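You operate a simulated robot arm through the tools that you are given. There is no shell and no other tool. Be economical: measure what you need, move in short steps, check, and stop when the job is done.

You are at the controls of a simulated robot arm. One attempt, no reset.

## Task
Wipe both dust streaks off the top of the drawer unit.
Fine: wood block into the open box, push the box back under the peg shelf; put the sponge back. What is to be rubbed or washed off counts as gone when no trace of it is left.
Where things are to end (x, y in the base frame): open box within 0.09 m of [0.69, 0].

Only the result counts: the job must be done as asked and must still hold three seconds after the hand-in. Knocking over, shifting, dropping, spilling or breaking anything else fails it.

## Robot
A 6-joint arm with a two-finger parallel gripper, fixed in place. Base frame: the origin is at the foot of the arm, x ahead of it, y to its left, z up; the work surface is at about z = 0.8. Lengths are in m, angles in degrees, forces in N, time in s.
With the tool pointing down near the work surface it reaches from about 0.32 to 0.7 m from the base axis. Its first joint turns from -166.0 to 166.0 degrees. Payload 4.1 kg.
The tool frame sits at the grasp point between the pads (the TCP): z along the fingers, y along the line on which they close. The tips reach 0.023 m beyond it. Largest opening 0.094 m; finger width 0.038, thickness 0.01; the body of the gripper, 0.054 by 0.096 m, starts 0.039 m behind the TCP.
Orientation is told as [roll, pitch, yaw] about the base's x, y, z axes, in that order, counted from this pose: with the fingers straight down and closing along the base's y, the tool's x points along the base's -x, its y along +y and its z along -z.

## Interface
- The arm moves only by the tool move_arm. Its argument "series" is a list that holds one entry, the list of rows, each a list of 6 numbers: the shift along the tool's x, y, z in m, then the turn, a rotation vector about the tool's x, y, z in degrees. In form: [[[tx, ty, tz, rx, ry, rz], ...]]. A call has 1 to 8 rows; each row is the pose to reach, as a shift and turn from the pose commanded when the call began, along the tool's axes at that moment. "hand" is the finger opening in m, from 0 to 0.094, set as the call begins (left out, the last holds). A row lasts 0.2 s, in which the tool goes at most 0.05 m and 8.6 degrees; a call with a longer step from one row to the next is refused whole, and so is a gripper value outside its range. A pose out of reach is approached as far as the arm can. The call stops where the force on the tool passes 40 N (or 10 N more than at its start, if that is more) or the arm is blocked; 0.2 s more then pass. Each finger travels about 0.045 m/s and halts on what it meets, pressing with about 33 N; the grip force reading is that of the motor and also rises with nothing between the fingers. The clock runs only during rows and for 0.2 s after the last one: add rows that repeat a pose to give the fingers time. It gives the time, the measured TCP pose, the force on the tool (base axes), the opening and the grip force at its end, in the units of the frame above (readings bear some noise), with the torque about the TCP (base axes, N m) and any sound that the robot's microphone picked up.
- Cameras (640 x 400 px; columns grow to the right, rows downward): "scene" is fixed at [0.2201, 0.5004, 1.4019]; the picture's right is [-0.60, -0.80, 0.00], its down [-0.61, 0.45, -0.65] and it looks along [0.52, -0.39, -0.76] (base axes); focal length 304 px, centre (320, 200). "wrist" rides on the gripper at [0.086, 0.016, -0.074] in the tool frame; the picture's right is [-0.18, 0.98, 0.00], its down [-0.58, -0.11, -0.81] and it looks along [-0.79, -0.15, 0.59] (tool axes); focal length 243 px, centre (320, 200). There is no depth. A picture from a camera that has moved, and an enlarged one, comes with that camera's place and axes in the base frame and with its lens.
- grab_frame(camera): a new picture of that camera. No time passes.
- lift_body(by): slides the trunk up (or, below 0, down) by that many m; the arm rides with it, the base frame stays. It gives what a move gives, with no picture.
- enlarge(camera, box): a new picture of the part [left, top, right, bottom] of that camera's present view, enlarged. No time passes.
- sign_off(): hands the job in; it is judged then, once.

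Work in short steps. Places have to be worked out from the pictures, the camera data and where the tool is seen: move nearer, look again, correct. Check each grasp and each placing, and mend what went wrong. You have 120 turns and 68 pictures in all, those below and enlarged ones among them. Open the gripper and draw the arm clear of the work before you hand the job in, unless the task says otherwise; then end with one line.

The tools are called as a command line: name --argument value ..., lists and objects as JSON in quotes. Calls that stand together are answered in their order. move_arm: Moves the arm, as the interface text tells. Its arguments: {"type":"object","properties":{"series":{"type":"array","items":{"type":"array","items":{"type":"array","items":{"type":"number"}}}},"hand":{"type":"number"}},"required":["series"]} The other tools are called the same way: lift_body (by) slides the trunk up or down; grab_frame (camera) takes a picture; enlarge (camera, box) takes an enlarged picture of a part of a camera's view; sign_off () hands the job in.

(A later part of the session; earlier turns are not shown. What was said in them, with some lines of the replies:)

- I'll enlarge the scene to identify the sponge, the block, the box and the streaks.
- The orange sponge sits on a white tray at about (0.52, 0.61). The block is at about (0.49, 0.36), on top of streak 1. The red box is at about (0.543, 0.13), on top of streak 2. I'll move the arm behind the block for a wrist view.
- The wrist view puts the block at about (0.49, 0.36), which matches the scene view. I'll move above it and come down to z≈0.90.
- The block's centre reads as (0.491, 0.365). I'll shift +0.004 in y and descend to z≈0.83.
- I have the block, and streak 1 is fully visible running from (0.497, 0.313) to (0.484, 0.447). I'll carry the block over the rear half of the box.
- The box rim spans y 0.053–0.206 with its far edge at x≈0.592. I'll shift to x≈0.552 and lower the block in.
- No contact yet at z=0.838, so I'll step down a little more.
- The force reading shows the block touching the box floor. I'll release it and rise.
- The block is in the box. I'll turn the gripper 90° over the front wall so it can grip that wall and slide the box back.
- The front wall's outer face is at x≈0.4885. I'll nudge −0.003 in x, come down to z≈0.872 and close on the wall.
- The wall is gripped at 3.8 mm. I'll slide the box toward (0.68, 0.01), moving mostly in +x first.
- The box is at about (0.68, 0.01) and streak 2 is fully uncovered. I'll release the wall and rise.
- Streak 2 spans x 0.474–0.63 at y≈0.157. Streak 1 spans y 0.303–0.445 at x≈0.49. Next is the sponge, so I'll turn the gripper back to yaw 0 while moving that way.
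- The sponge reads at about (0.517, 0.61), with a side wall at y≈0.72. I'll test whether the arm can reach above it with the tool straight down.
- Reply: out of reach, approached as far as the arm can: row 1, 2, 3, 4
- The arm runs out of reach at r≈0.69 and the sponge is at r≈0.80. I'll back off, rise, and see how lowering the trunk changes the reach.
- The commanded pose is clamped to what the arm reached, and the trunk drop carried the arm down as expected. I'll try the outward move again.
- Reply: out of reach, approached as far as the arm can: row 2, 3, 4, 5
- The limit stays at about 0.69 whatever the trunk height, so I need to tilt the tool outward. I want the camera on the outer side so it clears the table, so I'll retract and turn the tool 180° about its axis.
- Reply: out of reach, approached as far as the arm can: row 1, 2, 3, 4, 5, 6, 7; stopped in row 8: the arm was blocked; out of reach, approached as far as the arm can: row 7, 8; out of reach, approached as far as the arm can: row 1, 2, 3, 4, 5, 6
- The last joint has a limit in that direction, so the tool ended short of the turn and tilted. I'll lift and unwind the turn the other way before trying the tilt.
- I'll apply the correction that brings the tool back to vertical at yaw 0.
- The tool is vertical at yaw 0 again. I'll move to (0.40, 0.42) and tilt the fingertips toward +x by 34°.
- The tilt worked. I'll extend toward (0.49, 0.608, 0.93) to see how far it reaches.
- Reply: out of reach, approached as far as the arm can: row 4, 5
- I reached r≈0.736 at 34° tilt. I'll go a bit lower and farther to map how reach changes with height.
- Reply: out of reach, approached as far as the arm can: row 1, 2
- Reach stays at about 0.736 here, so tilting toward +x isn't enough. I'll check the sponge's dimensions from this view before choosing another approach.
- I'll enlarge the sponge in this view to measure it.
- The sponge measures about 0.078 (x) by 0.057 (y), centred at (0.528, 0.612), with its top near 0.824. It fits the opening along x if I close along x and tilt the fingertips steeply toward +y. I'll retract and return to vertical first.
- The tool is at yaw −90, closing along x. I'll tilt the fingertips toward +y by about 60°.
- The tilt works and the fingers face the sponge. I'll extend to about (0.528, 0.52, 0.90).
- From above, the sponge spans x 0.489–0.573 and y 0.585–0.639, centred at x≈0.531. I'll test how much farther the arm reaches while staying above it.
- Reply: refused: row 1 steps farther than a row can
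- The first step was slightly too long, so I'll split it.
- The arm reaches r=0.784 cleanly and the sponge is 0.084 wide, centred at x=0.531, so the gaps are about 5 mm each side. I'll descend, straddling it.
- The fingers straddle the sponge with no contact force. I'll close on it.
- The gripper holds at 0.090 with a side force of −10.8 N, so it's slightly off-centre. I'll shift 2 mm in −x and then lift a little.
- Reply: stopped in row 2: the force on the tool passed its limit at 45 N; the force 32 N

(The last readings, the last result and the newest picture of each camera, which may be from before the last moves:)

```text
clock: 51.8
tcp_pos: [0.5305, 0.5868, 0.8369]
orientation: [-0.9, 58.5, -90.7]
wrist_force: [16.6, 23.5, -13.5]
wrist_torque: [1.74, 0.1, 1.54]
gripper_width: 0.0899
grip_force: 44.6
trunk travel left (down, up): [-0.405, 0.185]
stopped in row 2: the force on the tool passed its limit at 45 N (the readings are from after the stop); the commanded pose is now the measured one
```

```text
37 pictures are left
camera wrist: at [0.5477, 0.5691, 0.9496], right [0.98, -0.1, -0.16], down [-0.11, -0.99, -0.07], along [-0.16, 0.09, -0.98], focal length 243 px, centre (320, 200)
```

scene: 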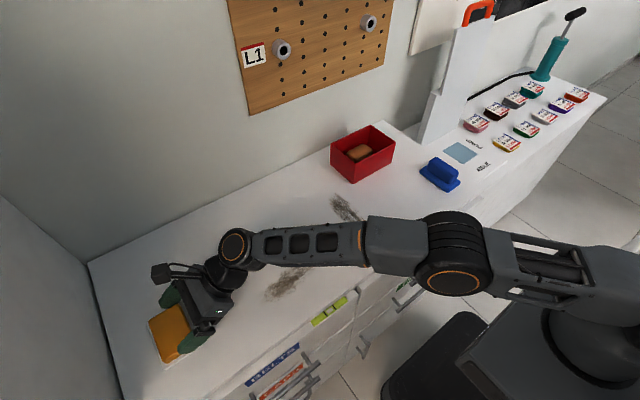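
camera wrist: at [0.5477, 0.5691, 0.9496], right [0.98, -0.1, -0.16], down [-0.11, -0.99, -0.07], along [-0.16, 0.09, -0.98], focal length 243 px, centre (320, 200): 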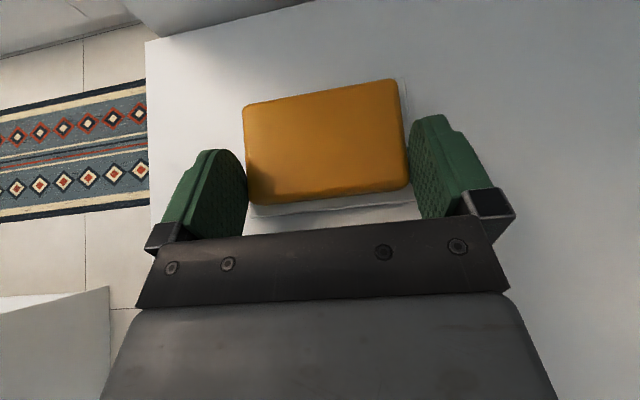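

The lift met 45 N of resistance, so something is binding. I'll open the fingers to relieve it and look again.

move_arm --series '[[[0, 0, 0, 0, 0, 0], [0, 0, 0, 0, 0, 0], [0, 0, 0, 0, 0, 0]]]' --hand 0.094

enlarge --camera "wrist" --box '[160, 40, 500, 250]'

enlarge --camera "scene" --box '[130, 270, 230, 370]'

```text
clock: 52.6
tcp_pos: [0.53, 0.5838, 0.8394]
orientation: [-0.7, 58.7, -90.7]
wrist_force: [0.3, 0.3, -0.3]
wrist_torque: [-0.01, 0.02, -0.02]
gripper_width: 0.094
grip_force: 0.1
trunk travel left (down, up): [-0.405, 0.185]
```

```text
1.88 times, centred on (330, 145) of wrist
camera zoom: at [0.5462, 0.5663, 0.9534], right [0.98, -0.1, -0.16], down [-0.11, -0.99, -0.08], along [-0.15, 0.09, -0.98], focal length 457 px, centre (301, 304)
```

zoom: 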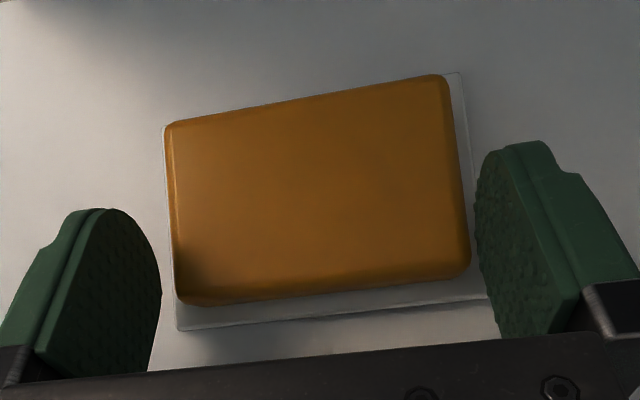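

```text
4.00 times, centred on (180, 320) of scene
camera zoom: at [0.2201, 0.5004, 1.4019], right [-0.6, -0.8, 0.0], down [-0.61, 0.45, -0.65], along [0.52, -0.39, -0.76], focal length 1216 px, centre (880, -280)
```

zoom: 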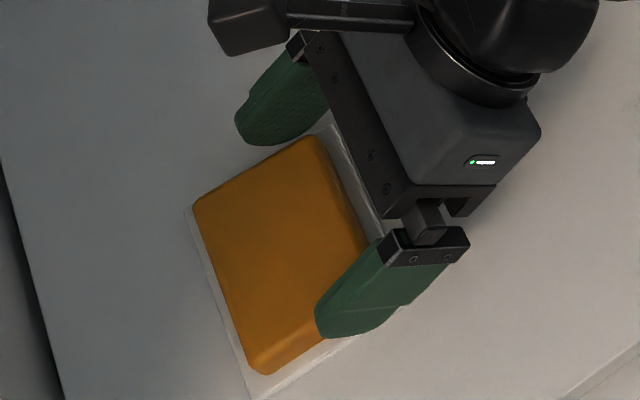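

The orange piece is smooth, beyond normal reach, and did not budge when gripped. It may be a fixed decoy, and the blue piece with the ridge handle may be the real sponge. I'll look at the blue one closely.

enlarge --camera "scene" --box '[400, 130, 500, 200]'

```text
5.71 times, centred on (450, 165) of scene
camera zoom: at [0.2201, 0.5004, 1.4019], right [-0.6, -0.8, 0.0], down [-0.61, 0.45, -0.65], along [0.52, -0.39, -0.76], focal length 1738 px, centre (-423, 400)
```

zoom: 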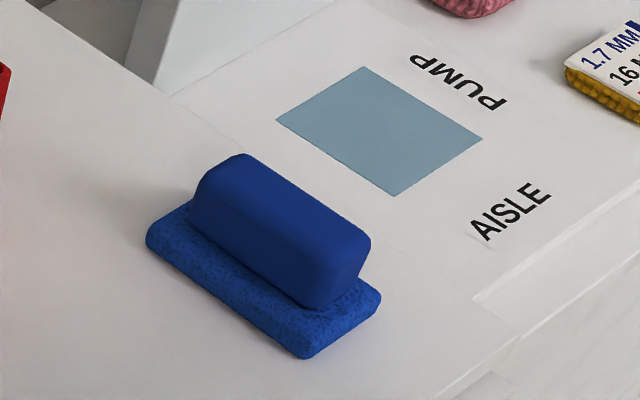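

The blue piece has a porous base and a handle, so it is the sponge. It sits at about (0.495, −0.118), well within reach. I'll withdraw carefully from the orange piece, upward and then back.

move_arm --series '[[[0.0172, 0, -0.0101, 0, 0, 0], [0.0345, 0, -0.0203, 0, 0, 0], [0.0603, 0, -0.0355, 0, 0, 0], [0.0503, -0.02, -0.065, 0, 0, 0], [0.04, -0.05, -0.1, 0, 0, 0], [0.03, -0.08, -0.135, 0, 0, 0]]]'

enlarge --camera "scene" --box '[80, 230, 352, 400]'

```text
clock: 54.0
tcp_pos: [0.4483, 0.4844, 0.9377]
orientation: [-0.5, 58.8, -90.5]
wrist_force: [0.7, -0.5, 0.7]
wrist_torque: [0.04, -0.01, 0.02]
gripper_width: 0.0938
grip_force: 0.0
trunk travel left (down, up): [-0.405, 0.185]
```

```text
2.35 times, centred on (216, 315) of scene
camera zoom: at [0.2201, 0.5004, 1.4019], right [-0.6, -0.8, 0.0], down [-0.61, 0.45, -0.65], along [0.52, -0.39, -0.76], focal length 715 px, centre (565, -71)
```

zoom: 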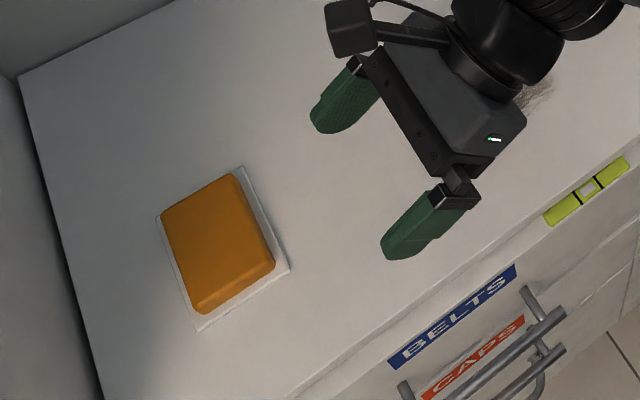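

The orange piece has not moved. I'll bring the tool vertical, raise the trunk back, and turn to yaw 0.

move_arm --series '[[[0, -0.01, -0.01, 0, -8.4, 0], [0, -0.02, -0.02, 0, -16.8, 0], [0, -0.03, -0.03, 0, -25.2, 0], [0, -0.04, -0.04, 0, -33.6, 0], [0, -0.04, -0.05, 0, -42, 0], [0, -0.04, -0.06, 0, -50.4, 0], [0, -0.04, -0.06, 0, -58.8, 0]]]'

lift_body --by 0.12

move_arm --series '[[[-0.03, 0, 0, 0, 0, -8.5], [-0.06, 0, 0, 0, 0, -17], [-0.09, 0, 0, 0, 0, -25.5], [-0.12, 0, 0, 0, 0, -34], [-0.15, 0, 0, 0, 0, -42.5], [-0.18, 0, 0, 0, 0, -51]]]'

move_arm --series '[[[0, 0, 0, 0, 0, -8], [0, 0, 0, 0, 0, -16], [0, 0, 0, 0, 0, -24], [0, 0, 0, 0, 0, -32], [0, 0, 0, 0, 0, -39.5]]]'

```text
clock: 55.6
tcp_pos: [0.4084, 0.4353, 0.9684]
orientation: [-0.2, -0.3, -90.2]
wrist_force: [0.0, 0.3, 0.5]
wrist_torque: [0.07, -0.01, 0.01]
gripper_width: 0.094
grip_force: 0.0
trunk travel left (down, up): [-0.405, 0.185]
```

```text
clock: 57.1
tcp_pos: [0.4095, 0.4344, 1.0876]
orientation: [-0.3, 0.0, -90.1]
wrist_force: [0.3, 0.5, -0.2]
wrist_torque: [0.03, 0.01, -0.01]
gripper_width: 0.0939
grip_force: 0.1
trunk travel left (down, up): [-0.525, 0.065]
```

```text
clock: 58.5
tcp_pos: [0.409, 0.2534, 1.0874]
orientation: [-0.3, 0.2, -39.0]
wrist_force: [-0.4, 0.0, 0.1]
wrist_torque: [0.01, -0.01, -0.03]
gripper_width: 0.0939
grip_force: 0.1
trunk travel left (down, up): [-0.525, 0.065]
```

```text
clock: 59.7
tcp_pos: [0.4092, 0.2541, 1.0884]
orientation: [-0.1, 0.3, 0.5]
wrist_force: [-1.2, 0.8, 0.8]
wrist_torque: [0.03, 0.02, -0.02]
gripper_width: 0.094
grip_force: 0.0
trunk travel left (down, up): [-0.525, 0.065]
```

Next I'll go toward the blue sponge for a wrist view.

move_arm --series '[[[0.001, -0.045, 0.012, 0, 0, 0.2], [0.002, -0.09, 0.025, 0, 0, 0.5], [0.004, -0.135, 0.037, 0, 0, 0.5], [0.005, -0.18, 0.05, 0, 0, 0.5], [0.006, -0.225, 0.062, 0, 0, 0.5], [0.007, -0.27, 0.075, 0, 0, 0.5], [0.008, -0.315, 0.087, 0, 0, 0.5], [0.01, -0.36, 0.1, 0, 0, 0.5]]]'

enlarge --camera "wrist" --box '[220, 40, 460, 240]'

```text
clock: 61.5
tcp_pos: [0.4007, -0.1087, 0.9897]
orientation: [-0.2, 0.2, -0.1]
wrist_force: [1.0, 0.4, -0.3]
wrist_torque: [0.04, -0.01, 0.01]
gripper_width: 0.0938
grip_force: 0.1
trunk travel left (down, up): [-0.525, 0.065]
```

```text
2.00 times, centred on (340, 140) of wrist
camera zoom: at [0.3149, -0.0905, 1.0654], right [0.19, 0.98, 0.0], down [0.59, -0.11, 0.8], along [0.79, -0.15, -0.6], focal length 485 px, centre (280, 320)
```

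zoom: 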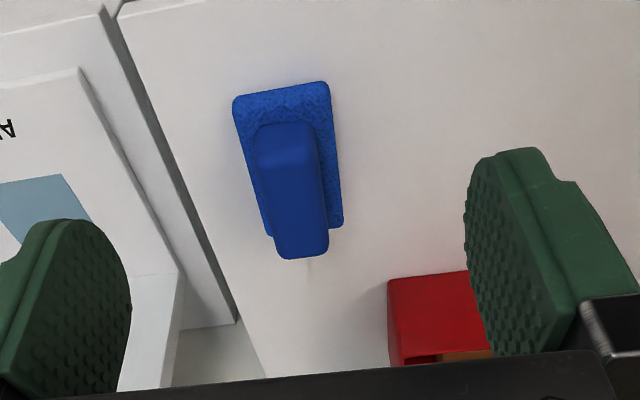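

The sponge's base is centred at (0.4985, −0.116). The handle spans x 0.467–0.535 and is 31 mm wide, with its top at about 0.85. I'll move above it with a 0.06 opening.

move_arm --series '[[[-0.033, -0.003, 0.033, 0, 0, 0], [-0.066, -0.006, 0.066, 0, 0, 0], [-0.099, -0.008, 0.1, 0, 0, 0], [-0.099, -0.008, 0.12, 0, 0, 0]]]' --hand 0.06

grab_frame --camera "wrist"

```text
clock: 62.5
tcp_pos: [0.4995, -0.1147, 0.8674]
orientation: [0.0, 0.3, -0.1]
wrist_force: [-0.7, -0.9, 0.2]
wrist_torque: [0.01, -0.01, 0.02]
gripper_width: 0.0601
grip_force: 0.1
trunk travel left (down, up): [-0.525, 0.065]
```

```text
31 pictures are left
camera wrist: at [0.4141, -0.0976, 0.9436], right [0.19, 0.98, 0.0], down [0.59, -0.11, 0.8], along [0.79, -0.15, -0.6], focal length 243 px, centre (320, 200)
```

wrist: 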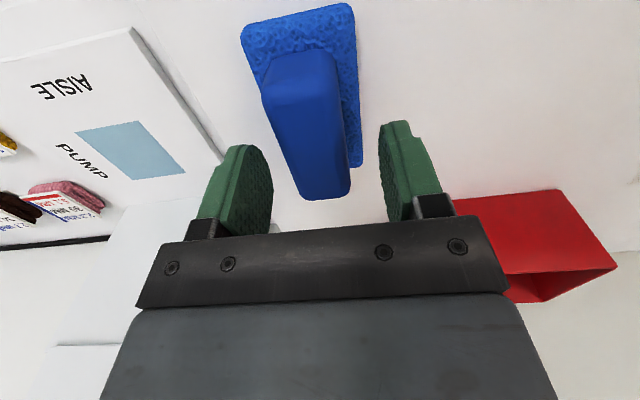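

The handle lies between the fingers. I'll descend to z≈0.841, close, and lift slightly.

move_arm --series '[[[0, 0, 0.013, 0, 0, 0], [0, 0, 0.026, 0, 0, 0]]]'

move_arm --series '[[[0, 0, 0, 0, 0, 0], [0, 0, 0, 0, 0, 0], [0, 0, 0, 0, 0, 0]]]' --hand 0.01

move_arm --series '[[[0, 0, -0.02, 0, 0, 0], [0, 0, -0.06, 0, 0, 0]]]'

enlarge --camera "scene" --box '[360, 100, 520, 200]'

```text
clock: 63.1
tcp_pos: [0.4995, -0.1149, 0.8416]
orientation: [0.0, 0.3, -0.1]
wrist_force: [0.3, 0.0, -0.7]
wrist_torque: [0.0, 0.0, 0.01]
gripper_width: 0.0601
grip_force: 0.1
trunk travel left (down, up): [-0.525, 0.065]
```

```text
clock: 63.9
tcp_pos: [0.4993, -0.1155, 0.8414]
orientation: [-0.1, 0.2, -0.1]
wrist_force: [0.7, -0.9, 0.2]
wrist_torque: [0.02, -0.03, -0.01]
gripper_width: 0.0333
grip_force: 33.1
trunk travel left (down, up): [-0.525, 0.065]
```

```text
clock: 64.5
tcp_pos: [0.4981, -0.1144, 0.9013]
orientation: [-0.2, 0.4, -0.1]
wrist_force: [0.0, -1.0, 0.0]
wrist_torque: [0.0, 0.01, -0.02]
gripper_width: 0.0332
grip_force: 32.9
trunk travel left (down, up): [-0.525, 0.065]
```

```text
4.00 times, centred on (440, 150) of scene
camera zoom: at [0.2201, 0.5004, 1.4019], right [-0.6, -0.8, 0.0], down [-0.61, 0.45, -0.65], along [0.52, -0.39, -0.76], focal length 1216 px, centre (-160, 400)
```

zoom: 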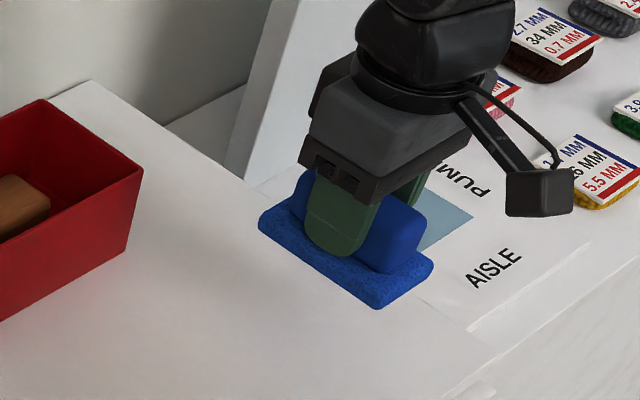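

The sponge is up, and its place on the surface corresponds to TCP (0.499, −0.115, 0.8414). I'll carry it over streak 2.

move_arm --series '[[[-0.004, 0.045, 0, 0, 0, 0], [-0.008, 0.09, 0, 0, 0, 0], [-0.012, 0.135, 0, 0, 0, 0], [-0.016, 0.18, 0, 0, 0, 0], [-0.02, 0.225, 0, 0, 0, 0], [-0.022, 0.271, 0, 0, 0, 0]]]'

move_arm --series '[[[0, 0, 0.03, 0, 0, 0], [0, 0, 0.055, 0, 0, 0], [0, 0, 0.06, 0, 0, 0], [0, 0, 0.062, 0, 0, 0]]]'

```text
clock: 65.9
tcp_pos: [0.5234, 0.159, 0.9017]
orientation: [-0.1, 0.4, -0.1]
wrist_force: [0.2, 0.5, 0.2]
wrist_torque: [0.04, 0.0, 0.0]
gripper_width: 0.0333
grip_force: 33.3
trunk travel left (down, up): [-0.525, 0.065]
```

```text
clock: 66.9
tcp_pos: [0.521, 0.1569, 0.8415]
orientation: [0.0, 0.0, -0.1]
wrist_force: [-2.7, 0.0, 19.4]
wrist_torque: [0.02, 0.89, -0.02]
gripper_width: 0.0333
grip_force: 33.3
trunk travel left (down, up): [-0.525, 0.065]
```

Contact is firm at 19 N. I'll stroke along x across streak 2.

move_arm --series '[[[0.025, 0, -0.0005, 0, 0, 0], [0.045, 0, -0.0005, 0, 0, 0], [0.015, 0, -0.0005, 0, 0, 0], [-0.015, 0, -0.0005, 0, 0, 0], [-0.045, 0, -0.0005, 0, 0, 0], [-0.075, 0, -0.0005, 0, 0, 0], [-0.1, 0, -0.0005, 0, 0, 0], [-0.1, 0.012, -0.0005, 0, 0, 0]]]'

enlarge --camera "scene" --box '[260, 150, 420, 250]'

```text
clock: 67.7
tcp_pos: [0.4826, 0.1582, 0.8405]
orientation: [-0.1, 0.9, 0.1]
wrist_force: [-9.6, -2.6, 17.5]
wrist_torque: [0.06, -0.51, -0.08]
gripper_width: 0.0335
grip_force: 33.1
trunk travel left (down, up): [-0.525, 0.065]
stopped in row 3: the force on the tool passed its limit at 46 N (the readings are from after the stop); the commanded pose is now the measured one
```

```text
4.00 times, centred on (340, 200) of scene
camera zoom: at [0.2201, 0.5004, 1.4019], right [-0.6, -0.8, 0.0], down [-0.61, 0.45, -0.65], along [0.52, -0.39, -0.76], focal length 1216 px, centre (240, 200)
```

zoom: 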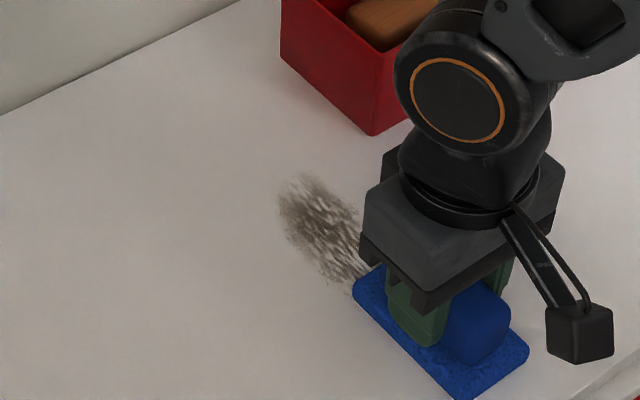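

The press was too hard on the reversal. I'll ease up about 1 mm and stroke with smaller steps.

move_arm --series '[[[0, 0, -0.001, 0, 0, 0], [-0.015, 0, -0.001, 0, 0, 0], [-0.03, 0, -0.001, 0, 0, 0], [-0.05, 0, -0.001, 0, 0, 0], [-0.07, 0, -0.001, 0, 0, 0], [-0.09, 0, -0.001, 0, 0, 0], [-0.11, 0, -0.001, 0, 0, 0], [-0.13, 0, -0.001, 0, 0, 0]]]'

```text
clock: 69.5
tcp_pos: [0.6146, 0.1573, 0.8417]
orientation: [-0.2, 0.7, 0.1]
wrist_force: [-17.7, 1.0, 24.5]
wrist_torque: [0.17, 0.44, 0.07]
gripper_width: 0.0335
grip_force: 32.8
trunk travel left (down, up): [-0.525, 0.065]
```

That full pass went through. I'll shift in y and stroke back.

move_arm --series '[[[0.0, 0.008, -0.0008, 0, 0, 0], [0.0, 0.015, -0.0008, 0, 0, 0], [0.02, 0.015, -0.0008, 0, 0, 0], [0.04, 0.015, -0.0008, 0, 0, 0], [0.065, 0.015, -0.0008, 0, 0, 0], [0.09, 0.015, -0.0008, 0, 0, 0], [0.115, 0.015, -0.0008, 0, 0, 0], [0.14, 0.015, -0.0008, 0, 0, 0]]]'

move_arm --series '[[[0, -0.015, 0, 0, 0, 0], [0, -0.03, 0, 0, 0, 0], [-0.02, -0.03, 0, 0, 0, 0], [-0.045, -0.03, 0, 0, 0, 0], [-0.07, -0.03, 0, 0, 0, 0], [-0.095, -0.03, 0, 0, 0, 0], [-0.12, -0.03, 0, 0, 0, 0], [-0.14, -0.03, 0, 0, 0, 0]]]'

```text
clock: 71.3
tcp_pos: [0.4755, 0.1721, 0.8417]
orientation: [-0.2, 0.9, 0.1]
wrist_force: [4.3, 1.0, 14.3]
wrist_torque: [0.19, -0.9, 0.03]
gripper_width: 0.0337
grip_force: 33.1
trunk travel left (down, up): [-0.525, 0.065]
```

```text
clock: 73.1
tcp_pos: [0.6127, 0.1418, 0.8417]
orientation: [-0.3, 1.0, 0.0]
wrist_force: [-15.6, 0.4, 23.8]
wrist_torque: [0.14, 0.64, 0.05]
gripper_width: 0.0329
grip_force: 33.2
trunk travel left (down, up): [-0.525, 0.065]
```

I'll lift the sponge and draw it toward streak 1 to check streak 2.

move_arm --series '[[[0.01, 0, -0.03, 0, 0, 0], [0.03, 0.03, -0.05, 0, 0, 0], [0.06, 0.07, -0.06, 0, 0, 0], [0.09, 0.11, -0.06, 0, 0, 0], [0.11, 0.155, -0.06, 0, 0, 0], [0.12, 0.2, -0.06, 0, 0, 0], [0.122, 0.235, -0.06, 0, 0, 0]]]'

enlarge --camera "scene" --box '[260, 150, 420, 250]'

grab_frame --camera "wrist"

```text
refused: row 3 steps farther than a row can; nothing moved
```

```text
4.00 times, centred on (340, 200) of scene
camera zoom: at [0.2201, 0.5004, 1.4019], right [-0.6, -0.8, 0.0], down [-0.61, 0.45, -0.65], along [0.52, -0.39, -0.76], focal length 1216 px, centre (240, 200)
```

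zoom: 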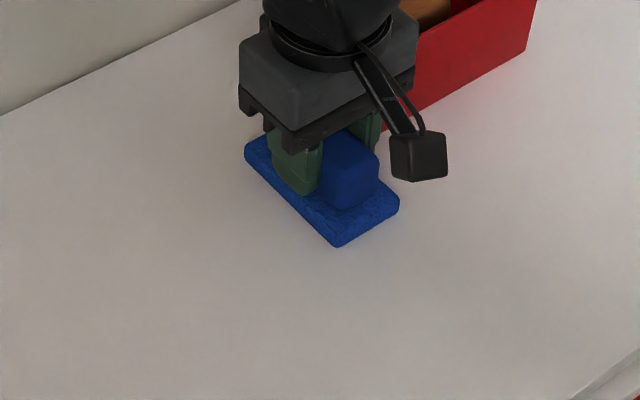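

```text
27 pictures are left
camera wrist: at [0.5275, 0.1595, 0.9182], right [0.18, 0.98, -0.01], down [0.59, -0.1, 0.8], along [0.78, -0.15, -0.6], focal length 243 px, centre (320, 200)
```

wrist: 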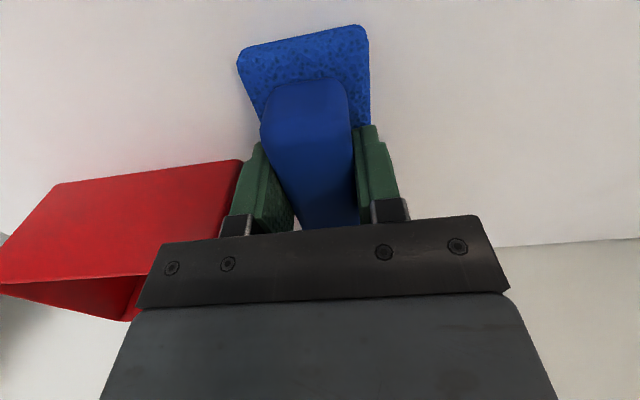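

The move was refused for step length, but the visible part of streak 2 is clean. I'll repeat the move with shorter steps.

move_arm --series '[[[0.005, 0, -0.03, 0, 0, 0], [0.02, 0.025, -0.05, 0, 0, 0], [0.04, 0.065, -0.055, 0, 0, 0], [0.06, 0.105, -0.055, 0, 0, 0], [0.08, 0.145, -0.055, 0, 0, 0], [0.1, 0.188, -0.055, 0, 0, 0], [0.12, 0.23, -0.055, 0, 0, 0]]]'

enlarge --camera "scene" --box '[260, 150, 420, 250]'

```text
clock: 74.7
tcp_pos: [0.4956, 0.3739, 0.8948]
orientation: [-0.3, 1.0, -0.1]
wrist_force: [-0.3, 0.0, 0.3]
wrist_torque: [-0.01, -0.03, -0.01]
gripper_width: 0.0334
grip_force: 33.0
trunk travel left (down, up): [-0.525, 0.065]
```

```text
4.00 times, centred on (340, 200) of scene
camera zoom: at [0.2201, 0.5004, 1.4019], right [-0.6, -0.8, 0.0], down [-0.61, 0.45, -0.65], along [0.52, -0.39, -0.76], focal length 1216 px, centre (240, 200)
```

zoom: 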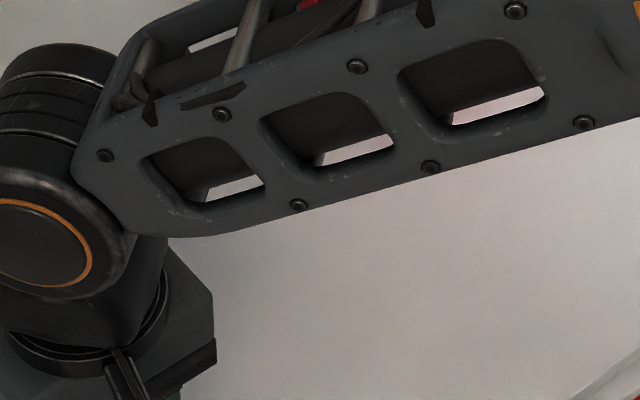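

The arm hides streak 2 here, so I'll check it later. I'll lower onto streak 1 now.

move_arm --series '[[[0.005, 0, 0.03, 0, 0, 0], [0.005, 0, 0.05, 0, 0, 0], [0.005, 0, 0.0535, 0, 0, 0]]]'

```text
clock: 75.5
tcp_pos: [0.4894, 0.3727, 0.8416]
orientation: [-0.2, 0.9, 0.0]
wrist_force: [0.0, 0.4, 0.0]
wrist_torque: [0.04, -0.03, 0.03]
gripper_width: 0.0333
grip_force: 32.9
trunk travel left (down, up): [-0.525, 0.065]
```

move_arm --series '[[[0, 0, 0.001, 0, 0, 0], [0, 0, 0.0018, 0, 0, 0]]]'

```text
clock: 76.1
tcp_pos: [0.4899, 0.3731, 0.842]
orientation: [-0.2, 0.9, 0.0]
wrist_force: [-0.8, -0.2, 11.5]
wrist_torque: [0.09, 0.06, -0.01]
gripper_width: 0.033
grip_force: 32.8
trunk travel left (down, up): [-0.525, 0.065]
```

Pressing at 11.5 N. I'll stroke along y over streak 1.

move_arm --series '[[[0, 0.02, 0.0003, 0, 0, 0], [0, 0.045, 0.0003, 0, 0, 0], [0, 0.07, 0.0003, 0, 0, 0], [0, 0.05, 0.0003, 0, 0, 0], [0, 0.025, 0.0003, 0, 0, 0], [0, 0, 0.0003, 0, 0, 0], [0, -0.025, 0.0003, 0, 0, 0], [0, -0.05, 0.0003, 0, 0, 0]]]'

move_arm --series '[[[0, -0.02, 0, 0, 0, 0], [0, 0, 0, 0, 0, 0], [0, 0.025, 0, 0, 0, 0], [0, 0.05, 0, 0, 0, 0], [0, 0.075, 0, 0, 0, 0], [0, 0.1, 0, 0, 0, 0], [0, 0.12, 0, 0, 0, 0]]]'

move_arm --series '[[[0, -0.025, 0, 0, 0, 0], [0, -0.05, 0, 0, 0, 0], [0, -0.075, 0, 0, 0, 0], [0, -0.1, 0, 0, 0, 0], [0, -0.12, 0, 0, 0, 0], [0, -0.14, 0, 0, 0, 0]]]'

grab_frame --camera "scene"

```text
clock: 77.9
tcp_pos: [0.4892, 0.322, 0.84]
orientation: [-0.1, 0.7, 0.0]
wrist_force: [0.8, 10.8, 21.6]
wrist_torque: [0.48, -0.06, -0.06]
gripper_width: 0.0331
grip_force: 32.6
trunk travel left (down, up): [-0.525, 0.065]
```

```text
clock: 79.5
tcp_pos: [0.4886, 0.4399, 0.8405]
orientation: [-0.2, 1.0, 0.0]
wrist_force: [-1.5, -11.0, 16.6]
wrist_torque: [-0.19, 0.23, 0.17]
gripper_width: 0.033
grip_force: 33.7
trunk travel left (down, up): [-0.525, 0.065]
```

```text
clock: 80.9
tcp_pos: [0.4883, 0.3023, 0.841]
orientation: [-0.3, 0.9, 0.1]
wrist_force: [-0.1, 5.5, 12.0]
wrist_torque: [0.23, -0.01, -0.07]
gripper_width: 0.0333
grip_force: 33.1
trunk travel left (down, up): [-0.525, 0.065]
```

```text
25 pictures are left
```

scene: 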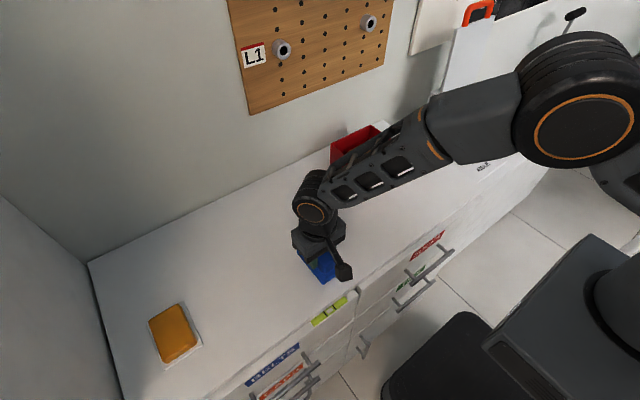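

Streak 1 looks wiped. I'll lift and hold the arm back near the sponge's home side so I can check both areas.

move_arm --series '[[[0, -0.01, -0.03, 0, 0, 0], [0, -0.04, -0.06, 0, 0, 0], [0, -0.085, -0.065, 0, 0, 0], [0, -0.13, -0.065, 0, 0, 0], [0, -0.175, -0.065, 0, 0, 0], [0, -0.22, -0.065, 0, 0, 0], [0, -0.265, -0.065, 0, 0, 0], [0, -0.31, -0.065, 0, 0, 0]]]'

enlarge --camera "scene" --box '[240, 150, 400, 310]'

enlarge --camera "scene" --box '[250, 240, 330, 310]'

enlarge --camera "scene" --box '[315, 180, 395, 250]'

```text
clock: 82.7
tcp_pos: [0.4898, -0.0082, 0.9073]
orientation: [-0.3, 1.0, 0.1]
wrist_force: [0.0, 0.4, -0.4]
wrist_torque: [0.02, -0.03, -0.01]
gripper_width: 0.0336
grip_force: 33.2
trunk travel left (down, up): [-0.525, 0.065]
```

```text
2.50 times, centred on (320, 230) of scene
camera zoom: at [0.2201, 0.5004, 1.4019], right [-0.6, -0.8, 0.0], down [-0.61, 0.45, -0.65], along [0.52, -0.39, -0.76], focal length 760 px, centre (320, 125)
```

zoom: 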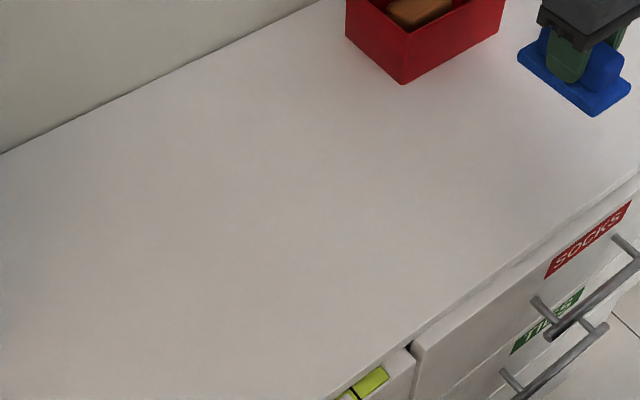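

```text
5.71 times, centred on (290, 275) of scene
camera zoom: at [0.2201, 0.5004, 1.4019], right [-0.6, -0.8, 0.0], down [-0.61, 0.45, -0.65], along [0.52, -0.39, -0.76], focal length 1738 px, centre (491, -229)
```

zoom: 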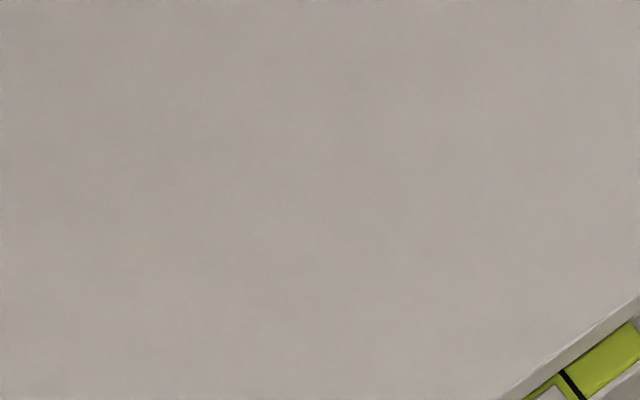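

```text
5.71 times, centred on (355, 215) of scene
camera zoom: at [0.2201, 0.5004, 1.4019], right [-0.6, -0.8, 0.0], down [-0.61, 0.45, -0.65], along [0.52, -0.39, -0.76], focal length 1738 px, centre (120, 114)
```

zoom: 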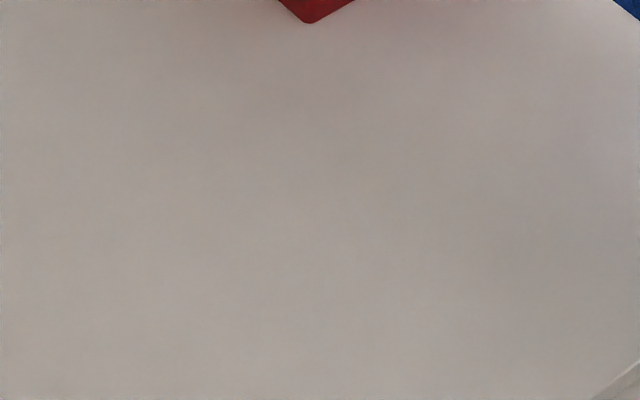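

Both streak areas are clean. I'll take the sponge back to (0.499, −0.115) and lower it to just above contact.

move_arm --series '[[[-0.004, -0.045, 0, 0, 0, 0], [-0.007, -0.085, 0, 0, 0, 0], [-0.009, -0.107, 0, 0, 0, 0], [-0.009, -0.107, 0.03, 0, 0, 0], [-0.009, -0.107, 0.058, 0, 0, 0], [-0.009, -0.107, 0.065, 0, 0, 0]]]'

grab_frame --camera "scene"

```text
clock: 84.1
tcp_pos: [0.4995, -0.1152, 0.8427]
orientation: [-0.2, 0.9, -0.1]
wrist_force: [-1.0, -0.8, -1.8]
wrist_torque: [0.0, 0.01, -0.01]
gripper_width: 0.0333
grip_force: 33.4
trunk travel left (down, up): [-0.525, 0.065]
```

```text
21 pictures are left
```

scene: 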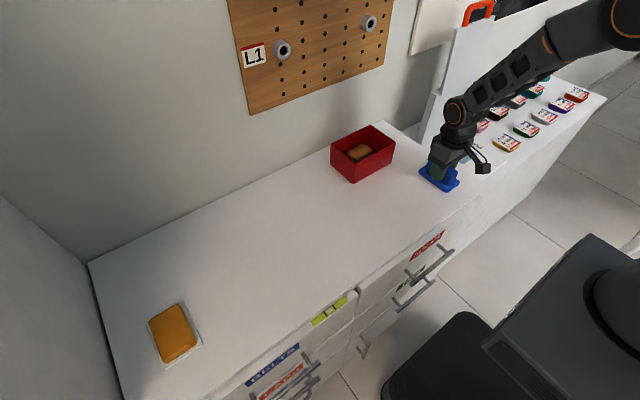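

The sponge is back over its spot. I'll lower it the last millimetre, release, and rise.

move_arm --series '[[[0, 0, 0.001, 0, 0, 0], [0, 0, 0.0018, 0, 0, 0]]]'

move_arm --series '[[[0, 0, 0, 0, 0, 0], [0, 0, 0, 0, 0, 0], [0, 0, 0, 0, 0, 0]]]' --hand 0.06

move_arm --series '[[[0, 0, -0.03, 0, 0, 0], [0, 0, -0.07, 0, 0, 0], [0.03, 0, -0.11, 0, 0, 0], [0.06, 0, -0.15, 0, 0, 0], [0.09, 0, -0.19, 0, 0, 0], [0.11, 0, -0.23, 0, 0, 0]]]'

enlarge --camera "scene" --box '[300, 100, 500, 225]'

grab_frame --camera "wrist"

```text
clock: 84.7
tcp_pos: [0.4983, -0.1137, 0.8417]
orientation: [-0.3, 0.9, 0.0]
wrist_force: [-0.5, 2.3, 7.1]
wrist_torque: [0.23, 0.03, -0.01]
gripper_width: 0.0337
grip_force: 32.9
trunk travel left (down, up): [-0.525, 0.065]
```

```text
clock: 85.5
tcp_pos: [0.498, -0.1146, 0.8408]
orientation: [-0.3, 1.0, 0.0]
wrist_force: [0.2, 0.9, 0.4]
wrist_torque: [-0.04, -0.01, 0.02]
gripper_width: 0.0601
grip_force: 0.0
trunk travel left (down, up): [-0.525, 0.065]
```

```text
clock: 86.9
tcp_pos: [0.3908, -0.114, 1.0713]
orientation: [-0.3, 1.0, 0.1]
wrist_force: [-0.1, -0.4, -1.1]
wrist_torque: [0.0, 0.02, 0.0]
gripper_width: 0.0599
grip_force: 0.0
trunk travel left (down, up): [-0.525, 0.065]
```

```text
3.20 times, centred on (400, 162) of scene
camera zoom: at [0.2201, 0.5004, 1.4019], right [-0.6, -0.8, 0.0], down [-0.61, 0.45, -0.65], along [0.52, -0.39, -0.76], focal length 973 px, centre (64, 320)
```

zoom: 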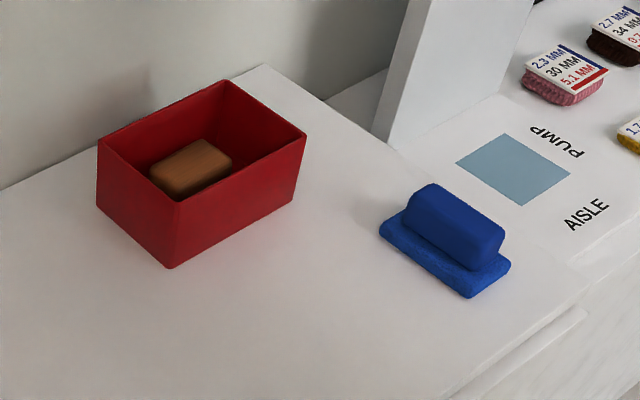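

```text
19 pictures are left
camera wrist: at [0.3064, -0.0968, 1.1497], right [0.18, 0.98, -0.01], down [0.6, -0.1, 0.8], along [0.78, -0.15, -0.6], focal length 243 px, centre (320, 200)
```

wrist: 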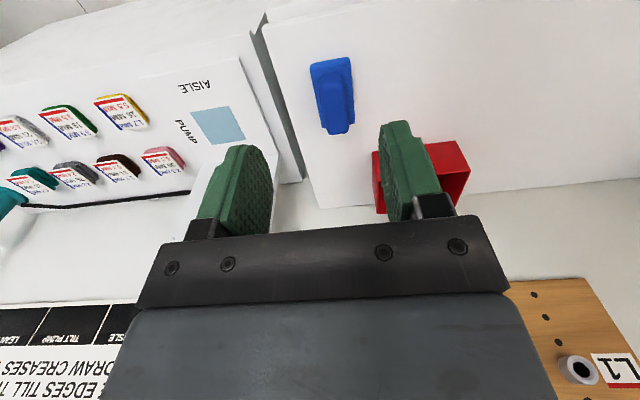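

Everything checks out: both streaks are gone, the block is in the box at about (0.68, 0.01), and the sponge is back in its place. The gripper is open and the arm is clear, so I'm handing in.

sign_off

```text
The job is handed in.
```

Both dust streaks are wiped off with no trace left. The wood block is in the box, the box is under the peg shelf at about (0.68, 0.01), and the blue sponge is back in its place. Early on I gripped the orange piece by mistake, taking it for the sponge; it did not move.
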